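You operate a simulated robot arm through the tools that you are given. There is no shell and no other tool.

The job below is to be done with a simulated two-armed robot. You get a single attempt, and the scene is never put back.

TASK
Butter the middle of the round tin, holding it steady.
Fine: one hand holds the tin while the other brushes; red brush, butter from the yellow dish; tube base out on the island top first; brush back in the white crock. A coat counts when it lies all over at full strength: go over it till it gets no stronger.

It is judged by the outcome, as a careful person would: the job done as asked, and still so three seconds after it is handed in. It fails if anything else is knocked over, pushed out of place, dropped, spilled or broken.

THE ROBOT
Two 6-joint arms with two-finger parallel grippers on one trunk that stands fixed in place. Base frame: the origin is at the foot of the trunk, x ahead of it, y to its left, z up; the work surface is at about z = 930. Units: mm, rad, N and s.
The left shoulder is at [20, 148, 841], the right one opposite. With the tool pointing down near the work surface each hand reaches from about 260 to 900 mm from the base axis, measured 20 degrees to its own side. Payload 4.4 kg a hand.
The TCP of each hand is the grasp point between the finger pads, 23 mm short of the fingertips. In the tool frame z runs along the fingers and y along their closing line. The gripper opens to 94 mm. The fingers are 38 mm wide and 10 mm thick; the gripper's body (54 by 96 mm) begins 39 mm behind the TCP.
Orientation is told as [roll, pitch, yaw] about the base's x, y, z axes, in that order, counted from this pose: with the fingers straight down and closing along the base's y, the tool's x points along the base's -x, its y along +y and its z along -z.

THE INTERFACE
- The arms move only by the tool play_rows. It takes "left_targets", "right_targets" or both (then of equal length, played together; a hand with none holds still); each is a list of rows, each an object of numbers (a shift or turn left out is 0, a gripper value left out holds the last): "x", "y", "z": the shift along the base's x, y, z in cm; "wx", "wy", "wz": the turn, a rotation vector about the base's x, y, z in rad. In form: [{"x": .., "y": .., "z": .., "wx": .., "wy": .., "wz": ..}, ...]. A call has 1 to 20 rows; each row is the pose to reach, as a shift and turn from the pose commanded when the call began. "left_grip" and "right_grip" are, for a hand that has rows, the finger opening in cm, from 0 to 9.4, set as the call begins (left out, the last holds). A row lasts 0.2 s, in which the tool goes at most 50 mm and 0.15 rad; a call with a longer step from one row to the next is refused whole, and so is a gripper value outside its range. A pose out of reach is approached as far as the arm can. The call stops where the force on the tool passes 40 N (or 10 N more than at its start, if that is more) or the arm is blocked; 0.2 s more then pass. The fingers move at their own pace (about 45 mm/s each) and stop on an object; they squeeze with about 36 N. The grip force told is the motor's: it shows also when the fingers shut on nothing. Time passes only in rows, and 0.2 s behind the last, so rows that repeat a pose let the fingers close. The reply holds the time, the measured pose of the TCP, the force on the tool along the base axes, the opening and the grip force, in the units named above and with some noise, with the torque about the TCP (base axes, N m) and any sound that the robot's microphone picked up.
- Cameras (640 x 400 px; columns grow to the right, rows downward): "scene" is now at [44.7, -54.5, 1527.2]; the picture's right is [-0.59, -0.80, 0.00], its down [-0.39, 0.29, -0.88] and it looks along [0.70, -0.52, -0.48] (base axes); focal length 328 px, centre (320, 200). "left" rides on the left gripper at [86, -16, -75] in its tool frame; the picture's right is [0.18, 0.98, 0.00], its down [-0.58, 0.11, -0.81] and it looks along [-0.79, 0.15, 0.59] (tool axes); focal length 243 px, centre (320, 200). "right" rides on the right gripper at [86, 16, -75] in its tool frame; the picture's right is [-0.18, 0.98, 0.00], its down [-0.58, -0.11, -0.81] and it looks along [-0.79, -0.15, 0.59] (tool axes); focal length 243 px, centre (320, 200). There is no depth. A picture from a camera that has moved, and an enlarged one, comes with that camera's place and axes in the base frame and with its lens.
- snapshot(camera): a new picture of that camera. The clock stands still meanwhile.
- head_to(pan, tilt): turns the head with the scene camera to pan (to the left, within 1.501 rad either way) and tilt (down, from -0.506 to 1.204), counted from straight ahead of the robot. It gives what a move gives.
- enlarge(camera, box): a new picture of the part [left, top, right, bottom] of that camera's present view, enlarged. The clock stands still meanwhile.
- finish_job(): hands the job in; it is judged then, once.

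Nothing tells you positions but the pictures and the camera data. Unless the task says otherwise, let go and move clear before handing in.

The tools are called as name(argument=value, ...) on one line, values as JSON. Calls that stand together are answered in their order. play_rows: Moves the arms, as the interface text tells. Its arguments: {"type":"object","properties":{"left_targets":{"type":"array","items":{"type":"object","properties":{"x":{"type":"number"},"y":{"type":"number"},"z":{"type":"number"},"wx":{"type":"number"},"wy":{"type":"number"},"wz":{"type":"number"}}}},"left_grip":{"type":"number"},"right_targets":{"type":"array","items":{"type":"object","properties":{"x":{"type":"number"},"y":{"type":"number"},"z":{"type":"number"},"wx":{"type":"number"},"wy":{"type":"number"},"wz":{"type":"number"}}}},"right_grip":{"type":"number"}},"required":[]} The other tools are called the same way: head_to (pan, tilt) turns the head that bears the scene camera; snapshot (camera) takes a picture; enlarge (camera, box) takes an enlarged picture of a part of a camera's view; finish_job () hands the job in.

At the start:

```text
time_s: 0.0
left_eef_pos: [441.0, -84.5, 1339.5]
left_tcp_rot: [-0.001, -0.002, -0.496]
left_force: [0.6, -0.1, -0.7]
left_torque: [0.01, -0.02, 0.0]
left_finger_gap: 94.0
left_gripper_force: 0.0
right_eef_pos: [419.8, -478.4, 1327.7]
right_tcp_rot: [0.001, -0.002, -0.498]
right_force: [0.6, 0.5, -0.5]
right_torque: [0.04, 0.03, 0.0]
right_finger_gap: 94.1
right_gripper_force: 0.0
head pan, tilt: [-0.637, 0.504]
```

scene: 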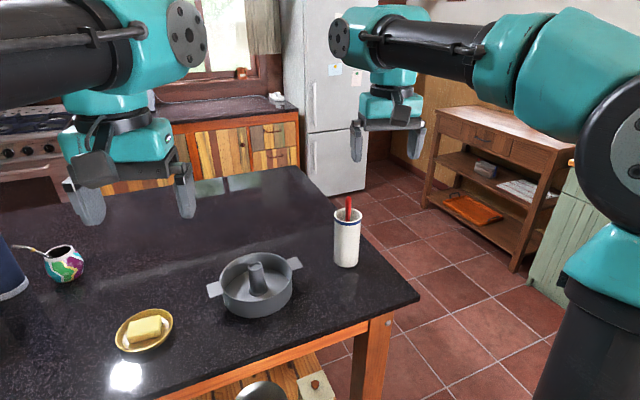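
right: 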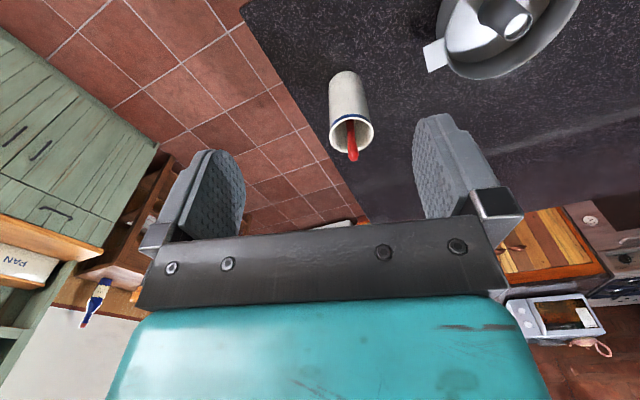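
left: 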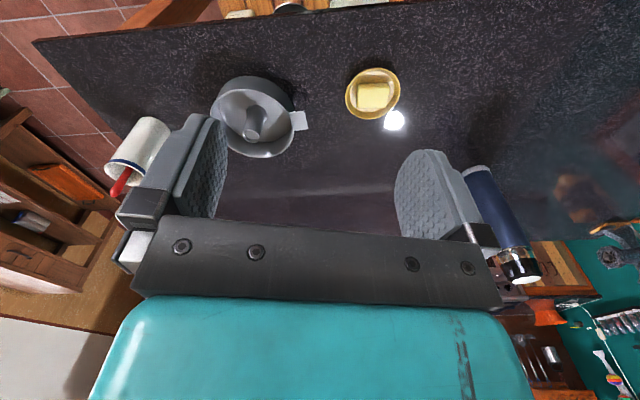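

I see the island with a round tube tin, a butter dish to its left and a white crock holding a red-handled brush to its right. I'll look closer before planning anything.

enlarge(camera="scene", box=[190, 180, 390, 330])

enlarge(camera="scene", box=[0, 220, 240, 400])

enlarge(camera="left", box=[100, 50, 420, 250])

enlarge(camera="right", box=[300, 0, 620, 200])

```text
2.67 times, centred on (290, 255) of scene
camera zoom: at [44.7, -54.5, 1527.2], right [-0.59, -0.8, 0.0], down [-0.39, 0.29, -0.88], along [0.7, -0.52, -0.48], focal length 875 px, centre (400, 53)
```

zoom: 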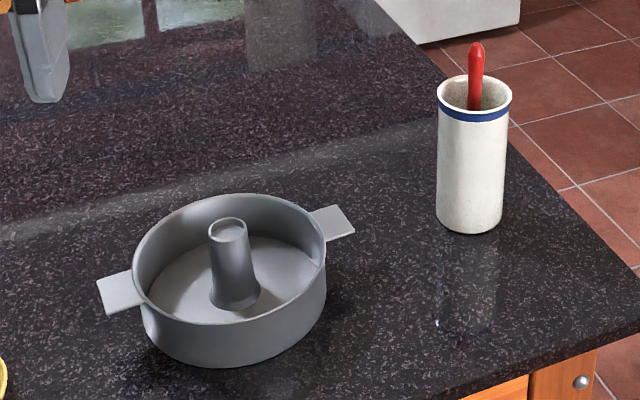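

```text
2.22 times, centred on (120, 310) of scene
camera zoom: at [44.7, -54.5, 1527.2], right [-0.59, -0.8, 0.0], down [-0.39, 0.29, -0.88], along [0.7, -0.52, -0.48], focal length 730 px, centre (764, -44)
```

zoom: 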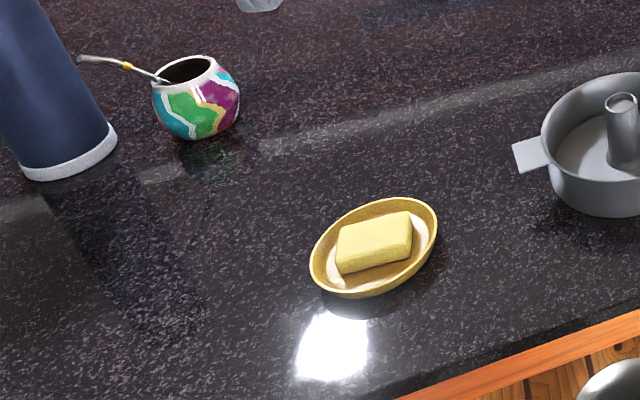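

```text
2.00 times, centred on (260, 150) of left
camera zoom: at [356.5, -56.9, 1413.4], right [0.31, 0.95, 0.0], down [0.56, -0.18, 0.81], along [0.77, -0.25, -0.59], focal length 485 px, centre (440, 300)
```

zoom: 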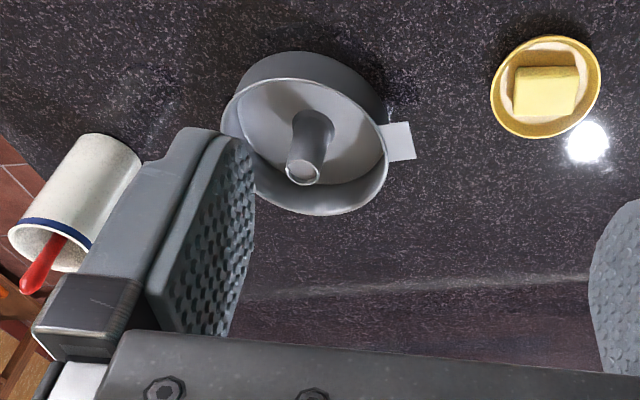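

```text
2.00 times, centred on (460, 100) of right
camera zoom: at [352.9, -423.5, 1401.6], right [0.63, 0.78, 0.0], down [0.46, -0.37, 0.81], along [0.63, -0.51, -0.59], focal length 485 px, centre (40, 400)
```

zoom: 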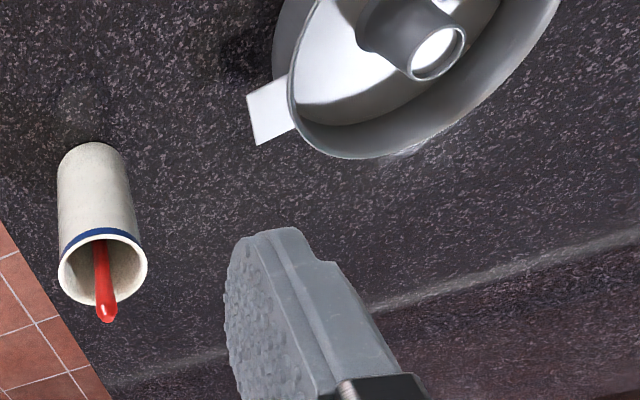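

The tin is at about (620, -289) with its rim near z 990. The tube top is near z 1020, the crock at about (583, -543), and the butter dish at about (652, -38). I'll clear the left arm to the side and bring the right hand over the tin for a closer look.

play_rows(left_targets=[{"y": 4}, {"y": 8}, {"y": 12}, {"y": 16}, {"y": 20}, {"y": 24}], right_targets=[{"x": 1, "y": 2, "z": -1, "wz": 0.083}, {"x": 2, "y": 5, "z": -2, "wz": 0.166}, {"x": 3, "y": 8, "z": -4, "wz": 0.249}, {"x": 4, "y": 11, "z": -6, "wz": 0.332}, {"x": 5, "y": 14, "z": -8, "wz": 0.415}, {"x": 6, "y": 17, "z": -10, "wz": 0.498}])

snapshot(camera="right")

snapshot(camera="scene")

```text
time_s: 1.4
left_eef_pos: [442.5, 151.1, 1338.5]
left_tcp_rot: [-0.001, 0.002, -0.499]
left_force: [-0.5, -0.3, -1.4]
left_torque: [0.07, 0.01, 0.01]
left_finger_gap: 93.8
left_gripper_force: 0.2
right_eef_pos: [477.8, -310.7, 1229.1]
right_tcp_rot: [-0.001, 0.001, 0.002]
right_force: [-0.8, -0.6, -0.5]
right_torque: [0.04, -0.01, 0.0]
right_finger_gap: 94.0
right_gripper_force: 0.1
head pan, tilt: [-0.637, 0.504]
```

```text
taken
camera right: at [392.4, -296.0, 1303.4], right [0.18, 0.98, 0.0], down [0.58, -0.11, 0.81], along [0.79, -0.15, -0.59], focal length 243 px, centre (320, 200)
```

right: 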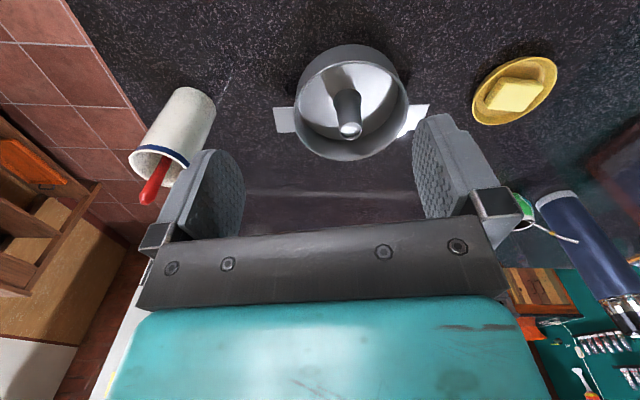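

```text
taken
```

scene: 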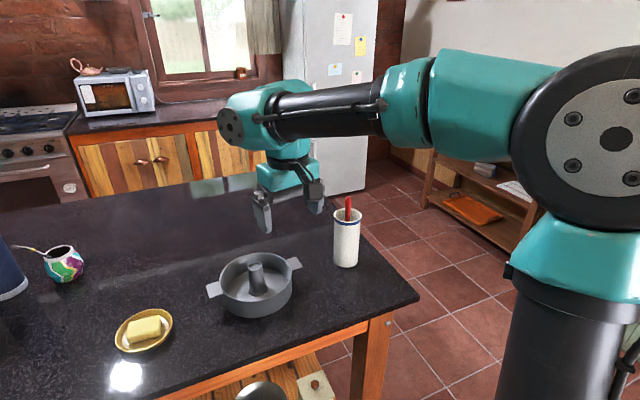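

The close view should show the tin's interior and the rim. I'll enlarge it.

enlarge(camera="right", box=[260, 30, 450, 170])

enlarge(camera="scene", box=[195, 240, 315, 330])

enlarge(camera="right", box=[120, 70, 260, 220])

enlarge(camera="right", box=[440, 30, 600, 150])

```text
2.86 times, centred on (355, 100) of right
camera zoom: at [392.4, -296.0, 1303.4], right [0.18, 0.98, 0.0], down [0.58, -0.11, 0.81], along [0.79, -0.15, -0.59], focal length 693 px, centre (220, 486)
```

zoom: 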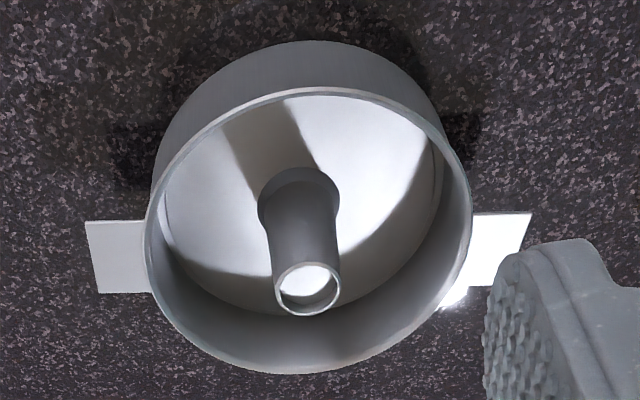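

```text
4.44 times, centred on (255, 285) of scene
camera zoom: at [44.5, -55.3, 1527.2], right [-0.59, -0.8, 0.0], down [-0.39, 0.29, -0.88], along [0.7, -0.52, -0.48], focal length 1459 px, centre (609, -178)
```

zoom: 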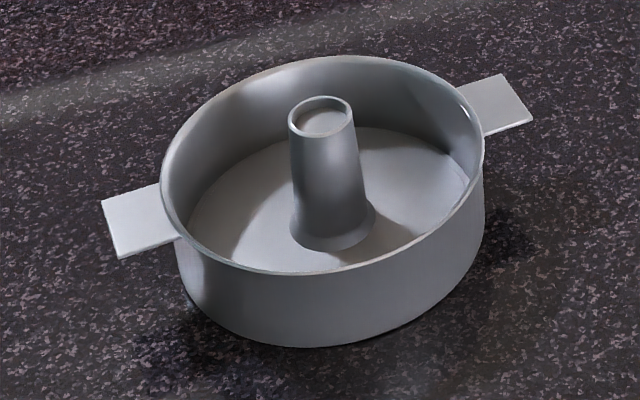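

```text
2.67 times, centred on (190, 145) of right
camera zoom: at [392.4, -296.0, 1303.4], right [0.18, 0.98, 0.0], down [0.58, -0.11, 0.81], along [0.79, -0.15, -0.59], focal length 647 px, centre (667, 347)
```

zoom: 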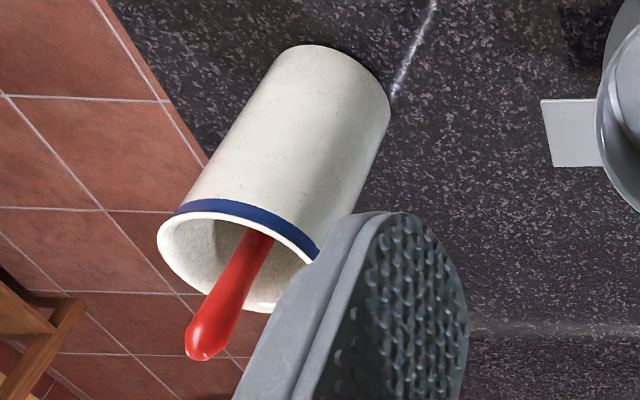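

```text
3.33 times, centred on (520, 90) of right
camera zoom: at [392.4, -296.0, 1303.4], right [0.18, 0.98, 0.0], down [0.58, -0.11, 0.81], along [0.79, -0.15, -0.59], focal length 809 px, centre (-347, 567)
```

zoom: 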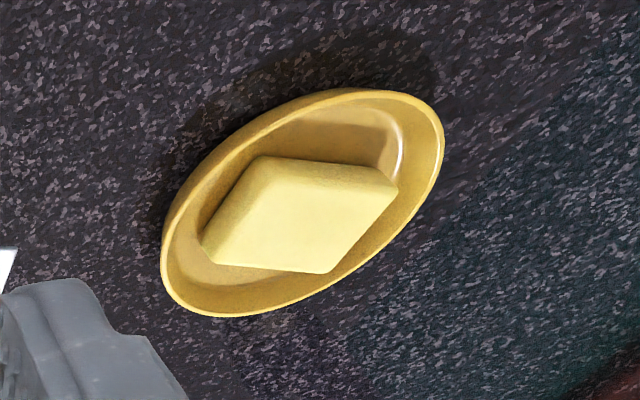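

The tube looks like a loose piece with a flared foot, its top centred near (618, -292, 1020). I'll bring the right hand above it.

play_rows(right_targets=[{"x": 3, "y": 0.35, "z": -1.5}, {"x": 7, "y": 0.7, "z": -4}, {"x": 10.5, "y": 1.1, "z": -6.5}, {"x": 13, "y": 1.5, "z": -9}, {"x": 13.95, "y": 1.75, "z": -11.5}, {"x": 13.95, "y": 1.75, "z": -13.5}])

snapshot(camera="right")

enlarge(camera="scene", box=[175, 180, 335, 330])

```text
time_s: 2.8
left_eef_pos: [441.1, 152.2, 1338.1]
left_tcp_rot: [0.0, -0.003, -0.495]
left_force: [0.3, -0.2, 0.3]
left_torque: [0.02, -0.03, 0.04]
left_finger_gap: 94.2
left_gripper_force: 0.1
right_eef_pos: [619.9, -291.4, 1091.7]
right_tcp_rot: [0.0, 0.0, 0.0]
right_force: [-0.4, 0.0, 0.0]
right_torque: [0.04, -0.01, -0.03]
right_finger_gap: 93.9
right_gripper_force: 0.1
head pan, tilt: [-0.637, 0.504]
```

```text
taken
camera right: at [534.1, -275.9, 1165.9], right [0.18, 0.98, 0.0], down [0.58, -0.11, 0.81], along [0.79, -0.15, -0.59], focal length 243 px, centre (320, 200)
```

right: 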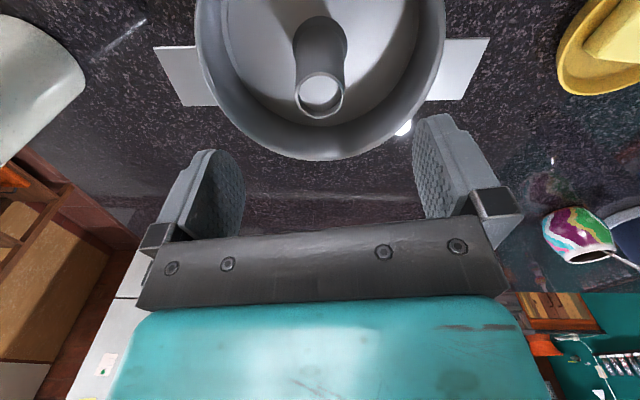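

```text
2.67 times, centred on (255, 255) of scene
camera zoom: at [44.5, -54.5, 1527.2], right [-0.59, -0.8, 0.0], down [-0.39, 0.29, -0.88], along [0.7, -0.52, -0.48], focal length 875 px, centre (493, 53)
```

zoom: 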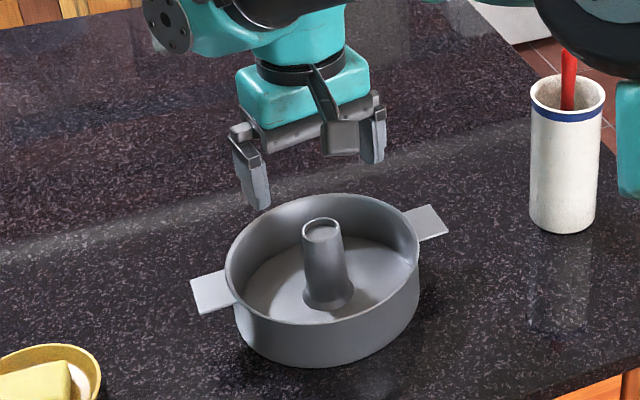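

The tube top measures (616, -291), directly under the hand. I'll descend and grip it.

play_rows(right_targets=[{"x": -0.3, "z": -3}, {"x": -0.3, "z": -6}, {"x": -0.3, "z": -9}, {"x": -0.3, "z": -9}])

enlarge(camera="scene", box=[175, 180, 335, 330])

snapshot(camera="right")

```text
time_s: 3.8
left_eef_pos: [441.2, 151.9, 1338.2]
left_tcp_rot: [-0.001, 0.0, -0.496]
left_force: [-0.2, 0.5, -0.5]
left_torque: [0.01, -0.01, 0.01]
left_finger_gap: 93.8
left_gripper_force: 0.1
right_eef_pos: [618.7, -289.2, 1001.8]
right_tcp_rot: [0.001, -0.002, 0.002]
right_force: [0.6, 0.1, 0.1]
right_torque: [0.02, -0.01, -0.01]
right_finger_gap: 93.8
right_gripper_force: 0.1
head pan, tilt: [-0.637, 0.504]
```

```text
2.67 times, centred on (255, 255) of scene
camera zoom: at [44.6, -54.5, 1527.2], right [-0.59, -0.8, 0.0], down [-0.39, 0.29, -0.88], along [0.7, -0.52, -0.48], focal length 875 px, centre (493, 53)
```

zoom: 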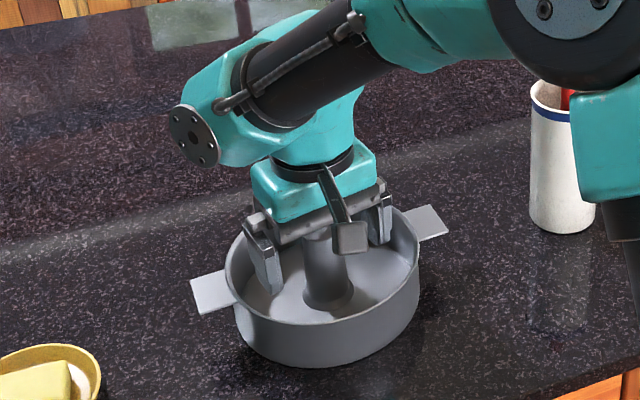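

```text
taken
camera right: at [532.8, -274.9, 1075.4], right [0.18, 0.98, 0.0], down [0.58, -0.11, 0.81], along [0.79, -0.15, -0.59], focal length 243 px, centre (320, 200)
```

right: 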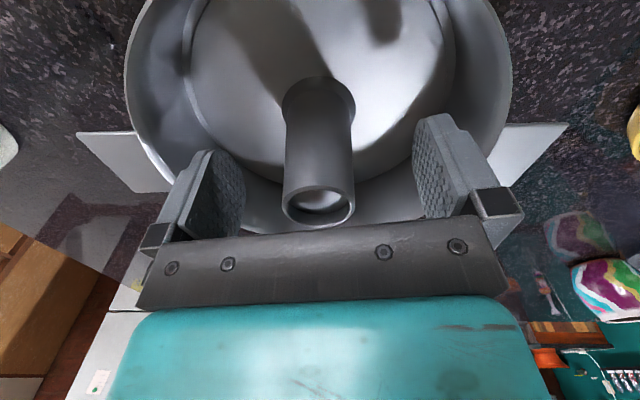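

The fingers straddle the tube inside the tin. I'll close on it, then lift slightly as a test.

play_rows(right_targets=[{"z": 0}, {"z": 0}, {"z": 0}, {"z": 0}, {"z": 0}], right_grip=0)

play_rows(right_targets=[{"z": 0.5}, {"z": 1.0}, {"z": 1.5}, {"z": 2}])

enlarge(camera="scene", box=[175, 180, 335, 330])

snapshot(camera="right")

```text
time_s: 5.0
left_eef_pos: [442.2, 153.3, 1338.2]
left_tcp_rot: [0.0, -0.001, -0.496]
left_force: [-0.5, -0.2, 0.3]
left_torque: [-0.03, 0.0, -0.02]
left_finger_gap: 94.1
left_gripper_force: 0.1
right_eef_pos: [619.0, -290.0, 1001.4]
right_tcp_rot: [0.0, 0.0, 0.002]
right_force: [0.1, 0.2, 0.6]
right_torque: [0.01, 0.03, -0.04]
right_finger_gap: 35.4
right_gripper_force: 35.8
head pan, tilt: [-0.637, 0.504]
```

```text
time_s: 6.0
left_eef_pos: [442.5, 151.3, 1338.3]
left_tcp_rot: [-0.001, -0.002, -0.495]
left_force: [-0.1, 0.1, 1.5]
left_torque: [-0.02, 0.02, 0.0]
left_finger_gap: 93.9
left_gripper_force: 0.1
right_eef_pos: [618.3, -291.6, 1021.9]
right_tcp_rot: [0.0, -0.001, 0.004]
right_force: [-0.4, 0.4, 0.1]
right_torque: [0.01, 0.02, 0.04]
right_finger_gap: 35.7
right_gripper_force: 36.1
head pan, tilt: [-0.637, 0.504]
```

```text
2.67 times, centred on (255, 255) of scene
camera zoom: at [44.7, -54.6, 1527.2], right [-0.59, -0.8, 0.0], down [-0.39, 0.29, -0.88], along [0.7, -0.52, -0.48], focal length 875 px, centre (493, 53)
```

zoom: 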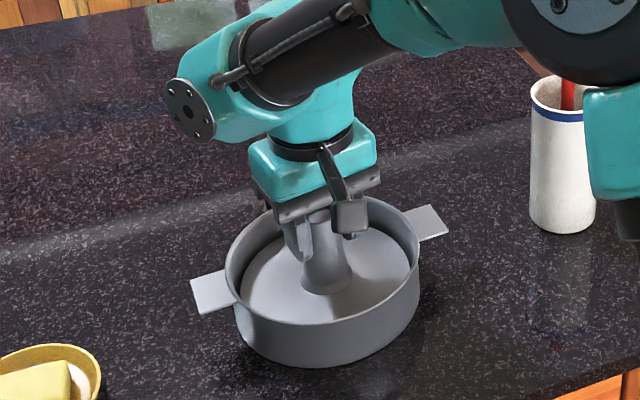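

```text
taken
camera right: at [532.4, -276.0, 1096.2], right [0.18, 0.98, 0.0], down [0.58, -0.11, 0.81], along [0.79, -0.15, -0.59], focal length 243 px, centre (320, 200)
```

right: 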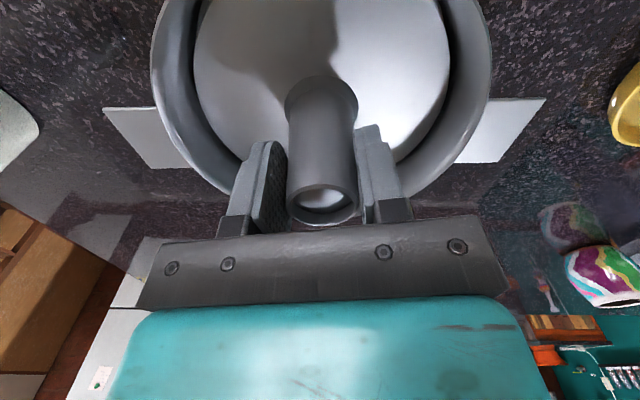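

It lifts out as one piece, disc and tube, and the tin has stayed put. I'll raise it clear of the rim and carry it to free island space at about (745, -445).

play_rows(right_targets=[{"z": 2}, {"z": 4}, {"z": 6}, {"z": 8}, {"z": 9}, {"x": 1, "y": -1.2, "z": 9}, {"x": 3, "y": -3.6, "z": 9}, {"x": 5.5, "y": -6.7, "z": 9}, {"x": 8, "y": -9.8, "z": 9}, {"x": 10.5, "y": -12.8, "z": 9}, {"x": 12, "y": -14.7, "z": 9}, {"x": 12.7, "y": -15.5, "z": 9}, {"x": 12.7, "y": -15.5, "z": 8}])

snapshot(camera="scene")

snapshot(camera="right")

```text
time_s: 8.8
left_eef_pos: [442.2, 151.8, 1339.1]
left_tcp_rot: [0.0, -0.003, -0.495]
left_force: [0.4, 0.3, 0.2]
left_torque: [0.01, -0.01, -0.01]
left_finger_gap: 93.9
left_gripper_force: 0.0
right_eef_pos: [745.0, -444.0, 1103.2]
right_tcp_rot: [-0.002, 0.0, 0.0]
right_force: [-0.4, 0.5, -1.8]
right_torque: [-0.01, -0.01, 0.01]
right_finger_gap: 35.7
right_gripper_force: 36.4
head pan, tilt: [-0.637, 0.504]
```

```text
taken
```

scene: 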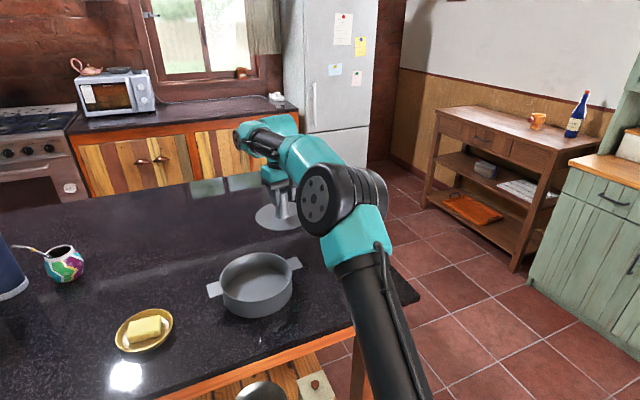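

```text
taken
camera right: at [658.8, -429.0, 1177.3], right [0.18, 0.98, 0.0], down [0.58, -0.11, 0.81], along [0.79, -0.15, -0.59], focal length 243 px, centre (320, 200)
```

right: 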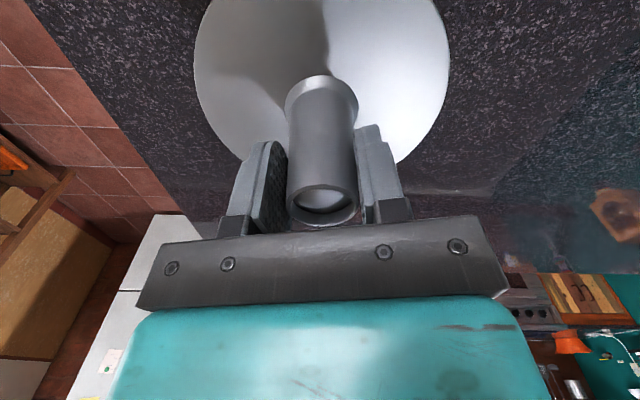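

The path down is clear, so I'll lower to just above the counter and then feel for contact.

play_rows(right_targets=[{"z": -2}, {"z": -4}, {"z": -6}, {"z": -8}, {"z": -9.4}, {"z": -9.8}, {"z": -9.9}, {"z": -10.0}, {"z": -10.1}, {"z": -10.2}])

snapshot(camera="right")

enlarge(camera="scene", box=[220, 130, 380, 250])

```text
time_s: 11.0
left_eef_pos: [441.9, 152.7, 1337.4]
left_tcp_rot: [0.0, -0.002, -0.496]
left_force: [0.1, 1.2, 0.1]
left_torque: [-0.03, 0.0, 0.01]
left_finger_gap: 93.9
left_gripper_force: 0.0
right_eef_pos: [744.9, -445.9, 999.4]
right_tcp_rot: [0.0, -0.002, 0.001]
right_force: [-0.3, -0.1, -1.7]
right_torque: [-0.01, 0.0, -0.03]
right_finger_gap: 35.2
right_gripper_force: 35.5
head pan, tilt: [-0.637, 0.504]
```

```text
taken
camera right: at [658.7, -430.9, 1074.2], right [0.18, 0.98, 0.0], down [0.58, -0.11, 0.81], along [0.79, -0.15, -0.59], focal length 243 px, centre (320, 200)
```

right: 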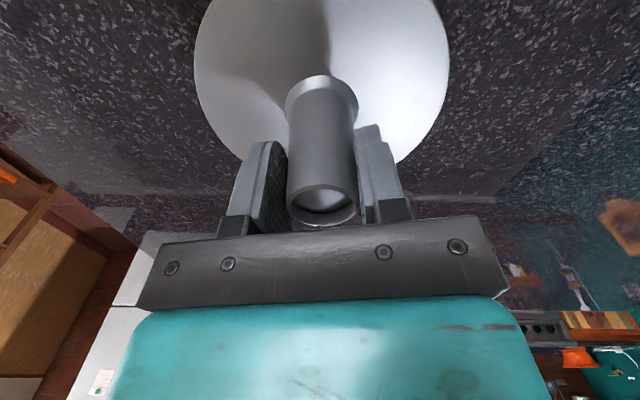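

```text
3.33 times, centred on (300, 190) of scene
camera zoom: at [44.7, -54.5, 1527.2], right [-0.59, -0.8, 0.0], down [-0.39, 0.29, -0.88], along [0.7, -0.52, -0.48], focal length 1094 px, centre (387, 233)
```

zoom: 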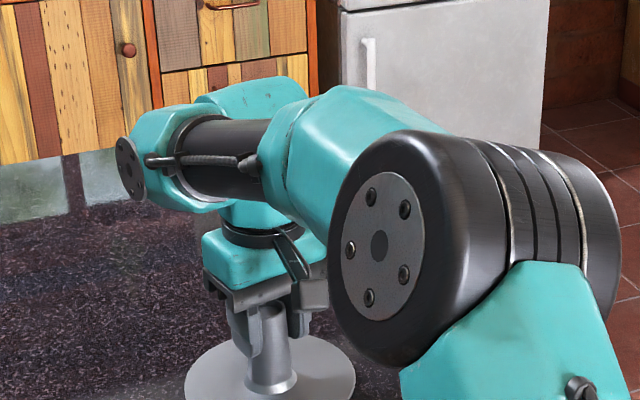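

The base is not yet touching the counter. I'll keep lowering 1 mm per row until it does.

play_rows(right_targets=[{"z": -0.1}, {"z": -0.2}, {"z": -0.2}])

play_rows(right_targets=[{"z": -0.1}, {"z": -0.2}, {"z": -0.2}])

```text
time_s: 11.8
left_eef_pos: [442.3, 152.7, 1338.7]
left_tcp_rot: [0.0, -0.002, -0.495]
left_force: [-0.2, -0.1, 0.2]
left_torque: [-0.02, -0.02, 0.0]
left_finger_gap: 94.0
left_gripper_force: 0.0
right_eef_pos: [744.0, -445.7, 998.2]
right_tcp_rot: [-0.001, 0.0, 0.003]
right_force: [0.9, -0.2, -1.0]
right_torque: [0.02, -0.01, -0.01]
right_finger_gap: 35.4
right_gripper_force: 35.8
head pan, tilt: [-0.637, 0.504]
```

```text
time_s: 12.6
left_eef_pos: [442.2, 151.7, 1338.2]
left_tcp_rot: [-0.001, -0.002, -0.495]
left_force: [-0.4, 0.1, -0.2]
left_torque: [0.01, 0.0, 0.02]
left_finger_gap: 93.8
left_gripper_force: 0.1
right_eef_pos: [744.9, -444.0, 997.9]
right_tcp_rot: [0.0, -0.003, 0.002]
right_force: [-1.8, 3.2, 8.7]
right_torque: [0.13, 0.25, -0.13]
right_finger_gap: 35.4
right_gripper_force: 36.0
head pan, tilt: [-0.637, 0.504]
```

It has touched down at about 9 N. I'll release and rise straight up.

play_rows(right_targets=[{"z": 0}, {"z": 0}, {"z": 0}, {"z": 0}], right_grip=9.4)

play_rows(right_targets=[{"z": 1.5}, {"z": 4}, {"z": 8}, {"z": 12}, {"z": 16}, {"z": 20}, {"x": -4, "z": 23}, {"x": -8, "z": 26}, {"x": -12, "z": 26}, {"x": -16, "z": 26}, {"x": -20, "z": 26}, {"x": -24, "z": 26}])

snapshot(camera="scene")

snapshot(camera="right")

```text
time_s: 13.6
left_eef_pos: [441.9, 152.1, 1339.2]
left_tcp_rot: [-0.001, -0.002, -0.496]
left_force: [-0.7, 1.1, -0.5]
left_torque: [-0.02, 0.03, 0.01]
left_finger_gap: 94.0
left_gripper_force: 0.0
right_eef_pos: [744.7, -445.5, 997.0]
right_tcp_rot: [-0.002, 0.0, 0.001]
right_force: [0.9, 0.0, -0.8]
right_torque: [0.04, 0.0, -0.02]
right_finger_gap: 94.0
right_gripper_force: 0.1
head pan, tilt: [-0.637, 0.504]
```

```text
time_s: 16.2
left_eef_pos: [443.6, 152.7, 1337.7]
left_tcp_rot: [0.001, 0.001, -0.494]
left_force: [-0.1, 0.7, 0.5]
left_torque: [-0.05, 0.05, 0.02]
left_finger_gap: 94.2
left_gripper_force: 0.0
right_eef_pos: [506.8, -449.6, 1256.5]
right_tcp_rot: [0.0, 0.002, 0.002]
right_force: [-0.1, -0.1, -0.5]
right_torque: [0.0, 0.09, 0.02]
right_finger_gap: 93.9
right_gripper_force: 0.0
head pan, tilt: [-0.637, 0.504]
```

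```text
taken
```

scene: 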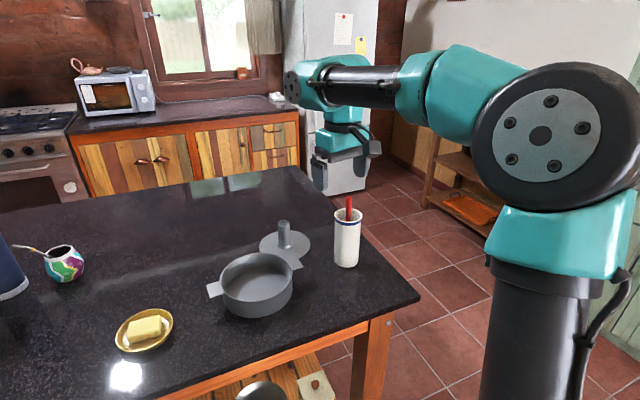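

```text
taken
camera right: at [420.2, -433.5, 1330.2], right [0.18, 0.98, 0.0], down [0.58, -0.11, 0.81], along [0.79, -0.15, -0.59], focal length 243 px, centre (320, 200)
```

right: 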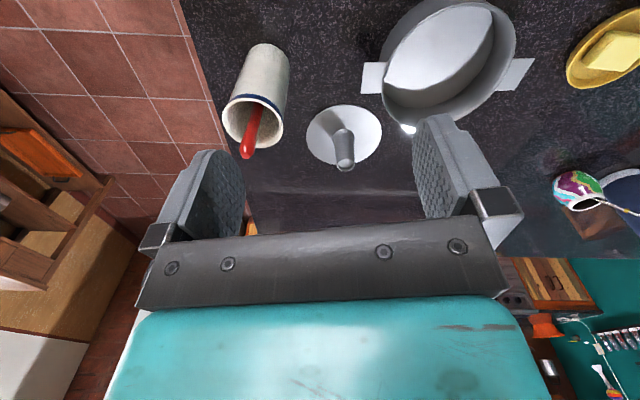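

The tube base stands on the island and the tin is open. Next I'll look closely at the crock and brush, and into the tin.

enlarge(camera="right", box=[200, 30, 320, 170])

enlarge(camera="right", box=[350, 0, 540, 140])

enlarge(camera="scene", box=[200, 190, 400, 325])

enlarge(camera="scene", box=[320, 185, 375, 275])

```text
2.86 times, centred on (260, 100) of right
camera zoom: at [420.2, -433.5, 1330.2], right [0.18, 0.98, 0.0], down [0.58, -0.11, 0.81], along [0.79, -0.15, -0.59], focal length 693 px, centre (491, 486)
```

zoom: 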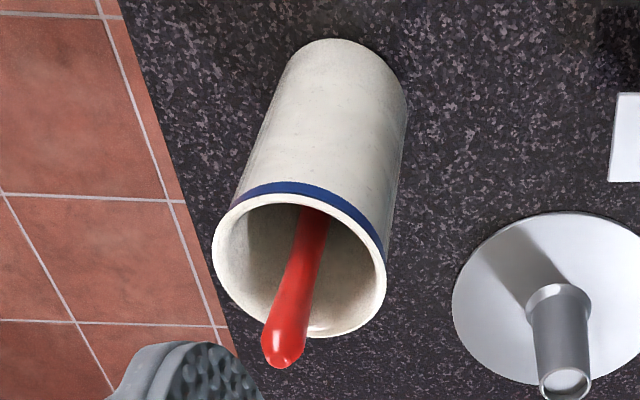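

```text
2.86 times, centred on (445, 70) of right
camera zoom: at [420.2, -433.5, 1330.2], right [0.18, 0.98, 0.0], down [0.58, -0.11, 0.81], along [0.79, -0.15, -0.59], focal length 693 px, centre (-37, 571)
```

zoom: 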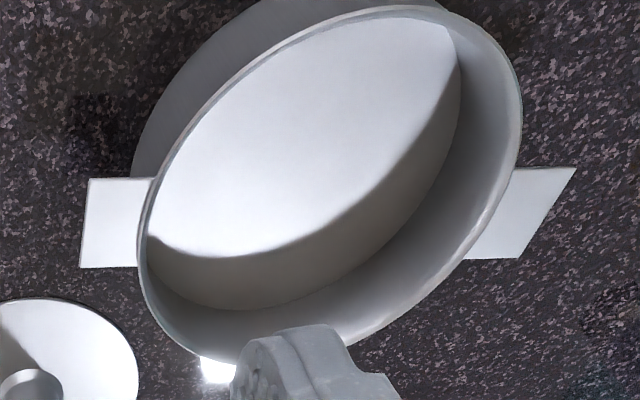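

```text
2.96 times, centred on (300, 258) of scene
camera zoom: at [45.4, -54.5, 1527.2], right [-0.59, -0.8, 0.0], down [-0.39, 0.29, -0.88], along [0.7, -0.52, -0.48], focal length 973 px, centre (379, 30)
```

zoom: 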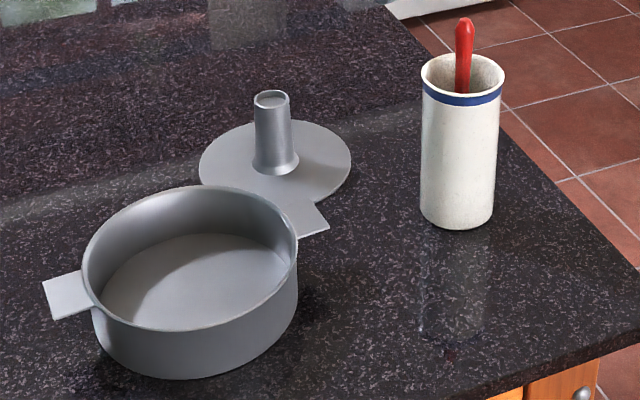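

```text
4.44 times, centred on (348, 230) of scene
camera zoom: at [45.4, -54.5, 1527.2], right [-0.59, -0.8, 0.0], down [-0.39, 0.29, -0.88], along [0.7, -0.52, -0.48], focal length 1459 px, centre (198, 67)
```

zoom: 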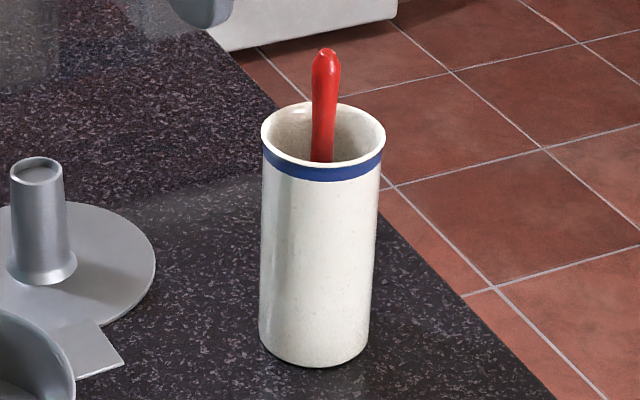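

The brush handle stands nearly vertical with its tip at about (583, -542, 1138), and the crock is centred near (585, -546) with its rim near z 1082. I'll hover the open gripper above it and check alignment.

play_rows(right_targets=[{"x": 2.5, "y": -3, "z": 0}, {"x": 5, "y": -6.2, "z": 0}, {"x": 7.6, "y": -9.3, "z": -1}, {"x": 7.6, "y": -9.3, "z": -4}, {"x": 7.6, "y": -9.3, "z": -7}])

snapshot(camera="right")

enlarge(camera="scene", box=[270, 120, 410, 280])

```text
time_s: 17.4
left_eef_pos: [442.3, 151.4, 1338.4]
left_tcp_rot: [0.001, -0.002, -0.496]
left_force: [-0.6, 1.1, 0.1]
left_torque: [-0.01, 0.0, -0.01]
left_finger_gap: 93.8
left_gripper_force: 0.0
right_eef_pos: [579.5, -539.1, 1187.8]
right_tcp_rot: [0.003, -0.002, 0.002]
right_force: [-0.1, -0.5, 0.2]
right_torque: [0.05, -0.04, 0.01]
right_finger_gap: 94.0
right_gripper_force: 0.1
head pan, tilt: [-0.637, 0.504]
```

```text
taken
camera right: at [493.0, -523.3, 1262.4], right [0.18, 0.98, 0.0], down [0.58, -0.11, 0.81], along [0.79, -0.15, -0.59], focal length 243 px, centre (320, 200)
```

right: 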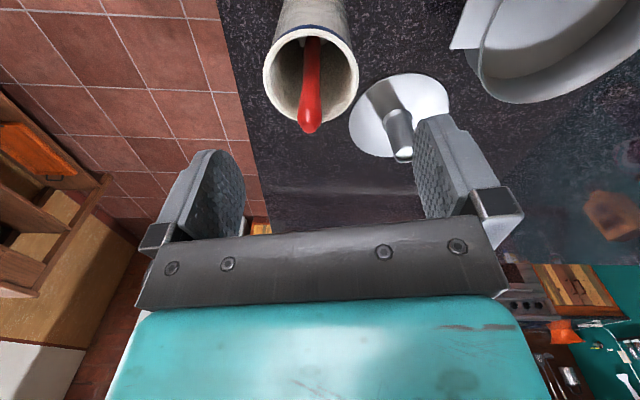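

```text
2.50 times, centred on (340, 200) of scene
camera zoom: at [44.5, -54.4, 1527.2], right [-0.59, -0.8, 0.0], down [-0.39, 0.29, -0.88], along [0.7, -0.52, -0.48], focal length 821 px, centre (270, 200)
```

zoom: 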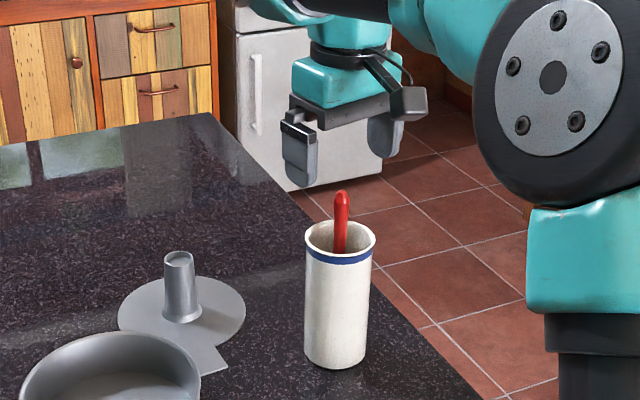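

The handle is centred between the fingers at about (582, -545). I'll descend so the tips stay just above the crock rim, then close.

play_rows(right_targets=[{"x": 0.25, "y": -0.55, "z": -2}, {"x": 0.25, "y": -0.55, "z": -4.5}, {"x": 0.25, "y": -0.55, "z": -6.5}, {"x": 0.25, "y": -0.55, "z": -7.4}, {"x": 0.25, "y": -0.55, "z": -7.4}])

snapshot(camera="right")

enlarge(camera="scene", box=[270, 120, 410, 280])

```text
time_s: 18.6
left_eef_pos: [442.0, 153.3, 1338.5]
left_tcp_rot: [0.001, -0.002, -0.496]
left_force: [-0.4, 0.9, 0.5]
left_torque: [0.0, -0.02, -0.04]
left_finger_gap: 94.0
left_gripper_force: 0.1
right_eef_pos: [583.7, -545.3, 1110.7]
right_tcp_rot: [0.003, 0.0, 0.001]
right_force: [0.3, -1.0, -1.1]
right_torque: [0.01, -0.02, -0.01]
right_finger_gap: 94.3
right_gripper_force: 0.0
head pan, tilt: [-0.637, 0.504]
```

```text
taken
camera right: at [498.0, -529.3, 1185.8], right [0.18, 0.98, 0.0], down [0.58, -0.11, 0.81], along [0.79, -0.15, -0.59], focal length 243 px, centre (320, 200)
```

right: 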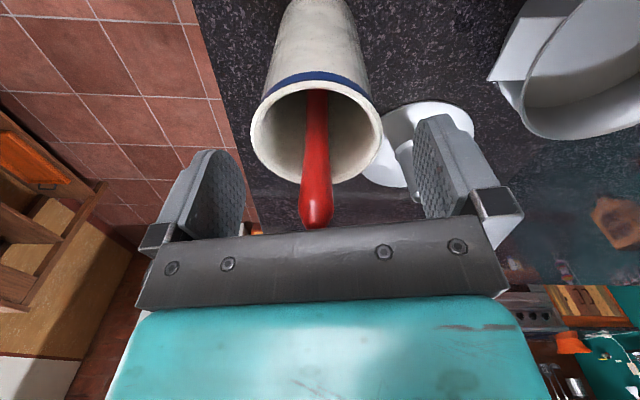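

```text
2.50 times, centred on (340, 200) of scene
camera zoom: at [44.6, -54.5, 1527.2], right [-0.59, -0.8, 0.0], down [-0.39, 0.29, -0.88], along [0.7, -0.52, -0.48], focal length 821 px, centre (270, 200)
```

zoom: 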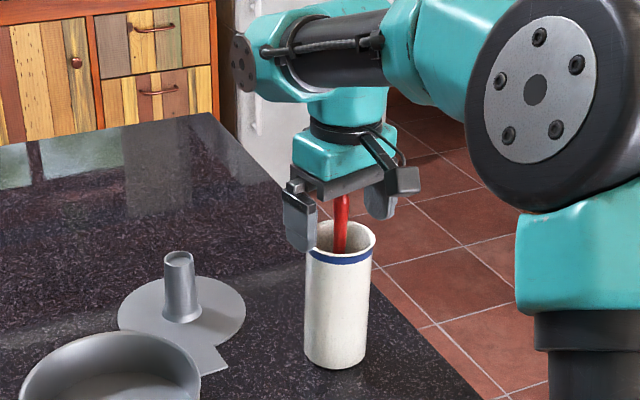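

The fingertips are about 7 mm above the rim. I'll rise 3 mm for margin, then close on the handle.

play_rows(right_targets=[{"z": 0.3}, {"z": 0.3}])

play_rows(right_targets=[{"z": 0}, {"z": 0}, {"z": 0}, {"z": 0}, {"z": 0}, {"z": 0}], right_grip=0)

snapshot(camera="right")

enlarge(camera="scene", box=[270, 120, 410, 280])

```text
time_s: 19.2
left_eef_pos: [441.9, 151.8, 1338.9]
left_tcp_rot: [0.0, -0.001, -0.496]
left_force: [0.7, -1.2, 1.0]
left_torque: [-0.01, -0.02, -0.01]
left_finger_gap: 93.9
left_gripper_force: 0.2
right_eef_pos: [584.5, -545.1, 1115.3]
right_tcp_rot: [0.0, 0.001, 0.001]
right_force: [0.9, 1.5, 0.0]
right_torque: [0.04, 0.02, -0.01]
right_finger_gap: 94.0
right_gripper_force: 0.1
head pan, tilt: [-0.637, 0.504]
```

```text
time_s: 20.6
left_eef_pos: [442.3, 151.7, 1338.4]
left_tcp_rot: [-0.002, -0.001, -0.496]
left_force: [0.4, 0.3, 0.4]
left_torque: [0.0, 0.02, 0.01]
left_finger_gap: 93.8
left_gripper_force: 0.1
right_eef_pos: [583.7, -543.9, 1114.9]
right_tcp_rot: [0.0, 0.002, 0.001]
right_force: [0.1, 0.1, 0.0]
right_torque: [-0.02, 0.01, 0.02]
right_finger_gap: 14.0
right_gripper_force: 35.6
head pan, tilt: [-0.637, 0.504]
```

```text
taken
camera right: at [498.2, -529.5, 1189.2], right [0.18, 0.98, 0.0], down [0.58, -0.11, 0.81], along [0.79, -0.15, -0.59], focal length 243 px, centre (320, 200)
```

right: 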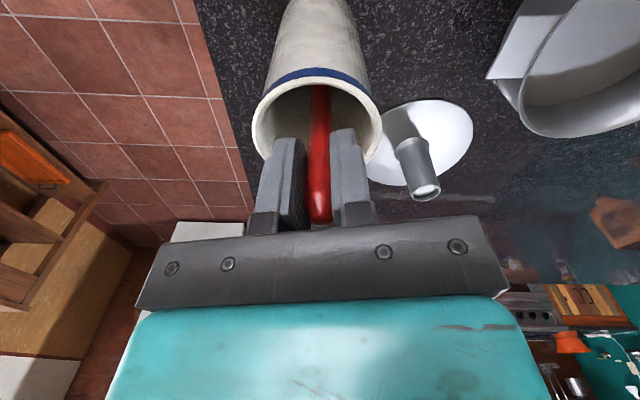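

```text
2.50 times, centred on (340, 200) of scene
camera zoom: at [44.7, -54.5, 1527.2], right [-0.59, -0.8, 0.0], down [-0.39, 0.29, -0.88], along [0.7, -0.52, -0.48], focal length 821 px, centre (270, 200)
```

zoom: 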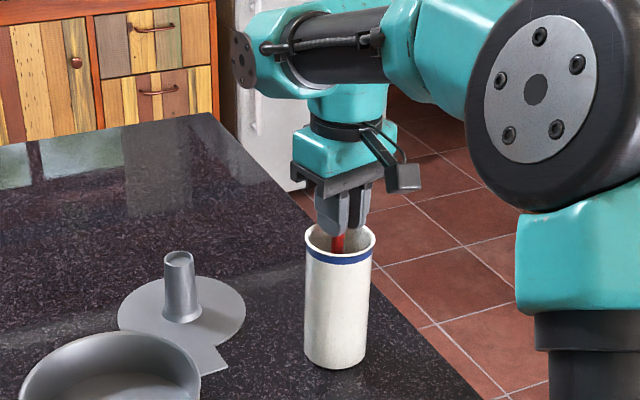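

The handle is gripped at a 14 mm opening. I'll lift straight up, slowly at first, to clear the crock.

play_rows(right_targets=[{"z": 0.5}, {"z": 1.5}, {"z": 3}, {"z": 5}, {"z": 7}, {"z": 9}, {"z": 11}, {"z": 13}, {"z": 15}, {"z": 17}, {"z": 18.5}])

snapshot(camera="right")

enlarge(camera="scene", box=[270, 80, 410, 280])

```text
time_s: 23.0
left_eef_pos: [441.8, 153.0, 1338.7]
left_tcp_rot: [0.001, 0.0, -0.495]
left_force: [-0.9, 0.4, -0.1]
left_torque: [-0.06, -0.03, -0.02]
left_finger_gap: 94.1
left_gripper_force: 0.2
right_eef_pos: [583.8, -544.9, 1299.1]
right_tcp_rot: [0.0, 0.0, 0.002]
right_force: [-0.1, 0.6, -0.4]
right_torque: [0.03, -0.03, 0.0]
right_finger_gap: 13.9
right_gripper_force: 36.2
head pan, tilt: [-0.637, 0.504]
```

```text
taken
camera right: at [497.1, -528.7, 1372.9], right [0.18, 0.98, 0.0], down [0.58, -0.11, 0.81], along [0.79, -0.15, -0.59], focal length 243 px, centre (320, 200)
```

right: 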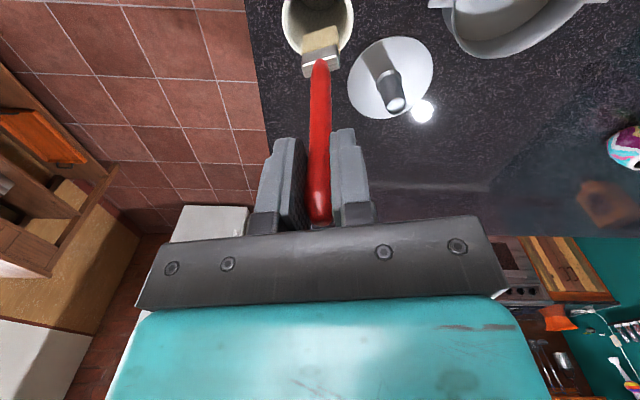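

```text
2.00 times, centred on (340, 180) of scene
camera zoom: at [44.7, -54.6, 1527.2], right [-0.59, -0.8, 0.0], down [-0.39, 0.29, -0.88], along [0.7, -0.52, -0.48], focal length 657 px, centre (280, 240)
```

zoom: 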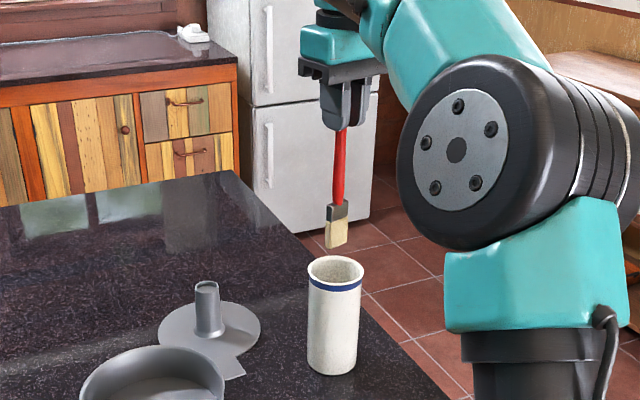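

The brush is out: a flat head with bristle tips about 181 mm below the TCP. I'll zoom in to see how the flat is oriented.

enlarge(camera="right", box=[270, 0, 370, 80])

enlarge(camera="scene", box=[325, 140, 375, 220])

enlarge(camera="scene", box=[195, 230, 315, 330])

enlarge(camera="scene", box=[100, 290, 200, 370])

```text
5.00 times, centred on (320, 40) of right
camera zoom: at [497.1, -528.7, 1372.9], right [0.18, 0.98, 0.0], down [0.58, -0.11, 0.81], along [0.79, -0.15, -0.59], focal length 1213 px, centre (320, 1000)
```

zoom: 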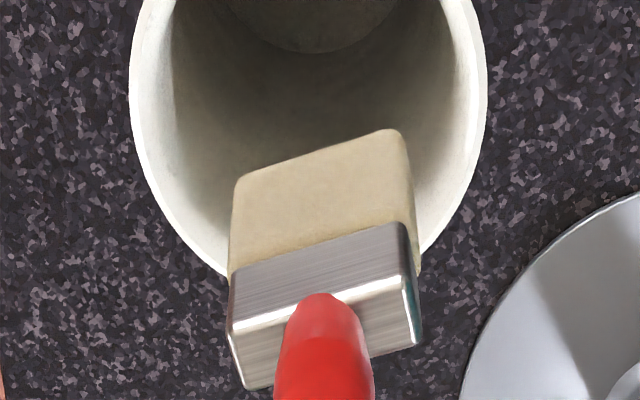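

```text
5.00 times, centred on (350, 180) of scene
camera zoom: at [44.7, -54.6, 1527.2], right [-0.59, -0.8, 0.0], down [-0.39, 0.29, -0.88], along [0.7, -0.52, -0.48], focal length 1641 px, centre (170, 300)
```

zoom: 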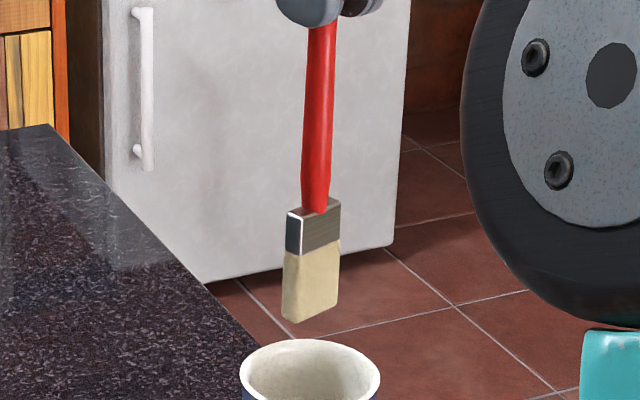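

```text
4.00 times, centred on (255, 280) of scene
camera zoom: at [44.7, -54.6, 1527.2], right [-0.59, -0.8, 0.0], down [-0.39, 0.29, -0.88], along [0.7, -0.52, -0.48], focal length 1313 px, centre (580, -120)
```

zoom: 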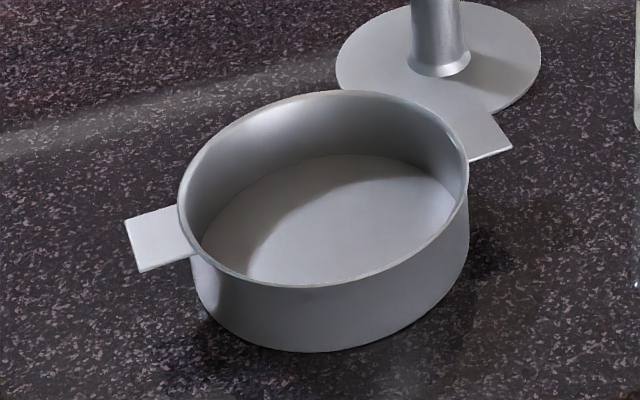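

```text
5.00 times, centred on (150, 330) of scene
camera zoom: at [44.7, -54.6, 1527.2], right [-0.59, -0.8, 0.0], down [-0.39, 0.29, -0.88], along [0.7, -0.52, -0.48], focal length 1641 px, centre (1170, -450)
```

zoom: 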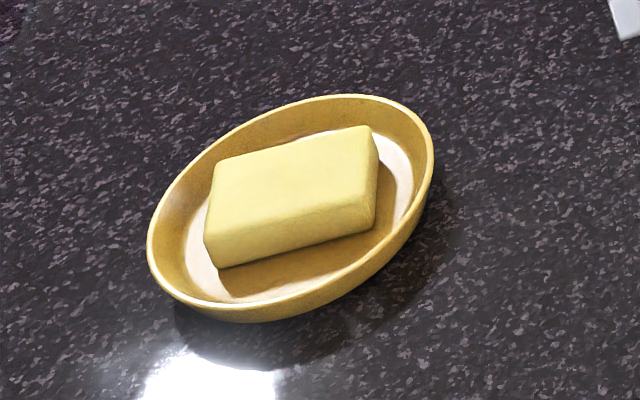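

The head is about 32 mm wide and vertical below the hand. The butter block's top is at about (647, -41, z 957). I'll move the left arm further aside and carry the brush high over to the butter.

play_rows(left_targets=[{"x": -1, "y": 2}, {"x": -2.5, "y": 4}, {"x": -4, "y": 6}, {"x": -5.5, "y": 8}, {"x": -7, "y": 10}, {"x": -8.5, "y": 12}, {"x": -10, "y": 14}, {"x": -10, "y": 14}, {"x": -10, "y": 14}, {"x": -10, "y": 14}, {"x": -10, "y": 14}, {"x": -10, "y": 14}, {"x": -10, "y": 14}, {"x": -10, "y": 14}], right_targets=[{"x": 0.3, "y": 1.5}, {"x": 0.8, "y": 5}, {"x": 1.3, "y": 9}, {"x": 1.8, "y": 13}, {"x": 2.3, "y": 17}, {"x": 2.8, "y": 21.5}, {"x": 3.3, "y": 26}, {"x": 3.8, "y": 30.5}, {"x": 4.4, "y": 35}, {"x": 5, "y": 39.5}, {"x": 5.6, "y": 44}, {"x": 6.1, "y": 48, "z": -2}, {"x": 6.3, "y": 50, "z": -5}, {"x": 6.3, "y": 50.3, "z": -8}])

snapshot(camera="scene")

snapshot(camera="right")

snapshot(camera="left")

```text
time_s: 26.0
left_eef_pos: [341.5, 294.4, 1340.1]
left_tcp_rot: [0.001, -0.002, -0.496]
left_force: [-0.1, 0.2, 0.0]
left_torque: [0.04, -0.06, -0.02]
left_finger_gap: 94.3
left_gripper_force: 0.1
right_eef_pos: [645.1, -40.3, 1222.3]
right_tcp_rot: [0.0, -0.001, 0.002]
right_force: [-0.2, -0.1, 0.1]
right_torque: [0.0, 0.0, 0.02]
right_finger_gap: 14.1
right_gripper_force: 36.1
head pan, tilt: [-0.637, 0.504]
```

```text
taken
```

scene: 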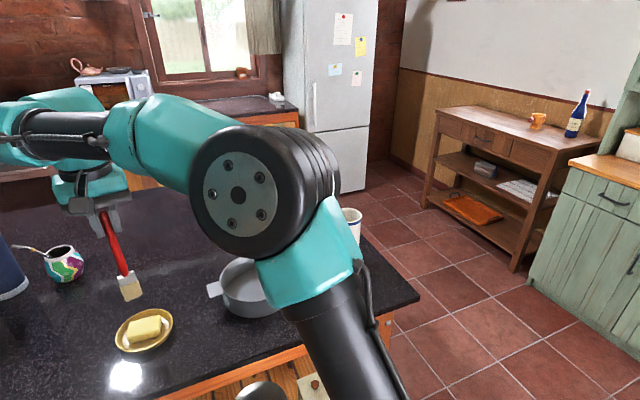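

```text
taken
camera right: at [558.9, -25.5, 1296.0], right [0.18, 0.98, 0.0], down [0.58, -0.11, 0.81], along [0.79, -0.15, -0.59], focal length 243 px, centre (320, 200)
```

right: 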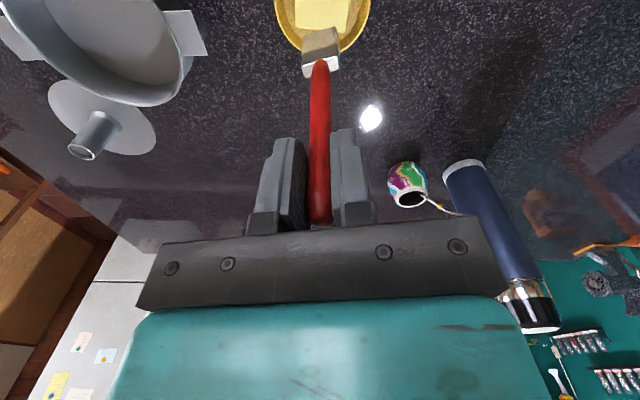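

```text
taken
camera left: at [256.4, 321.4, 1414.1], right [0.31, 0.95, 0.0], down [0.56, -0.18, 0.81], along [0.77, -0.25, -0.59], focal length 243 px, centre (320, 200)
```

left: 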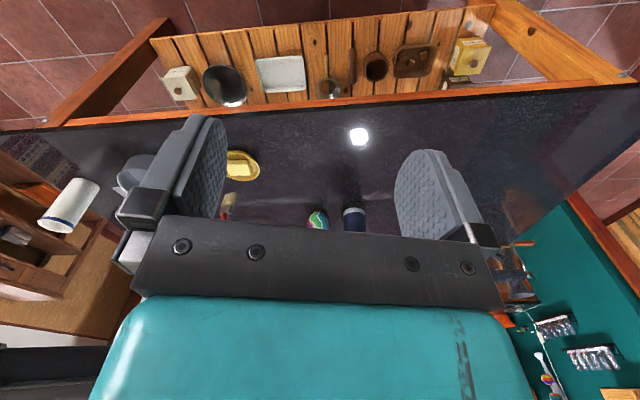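

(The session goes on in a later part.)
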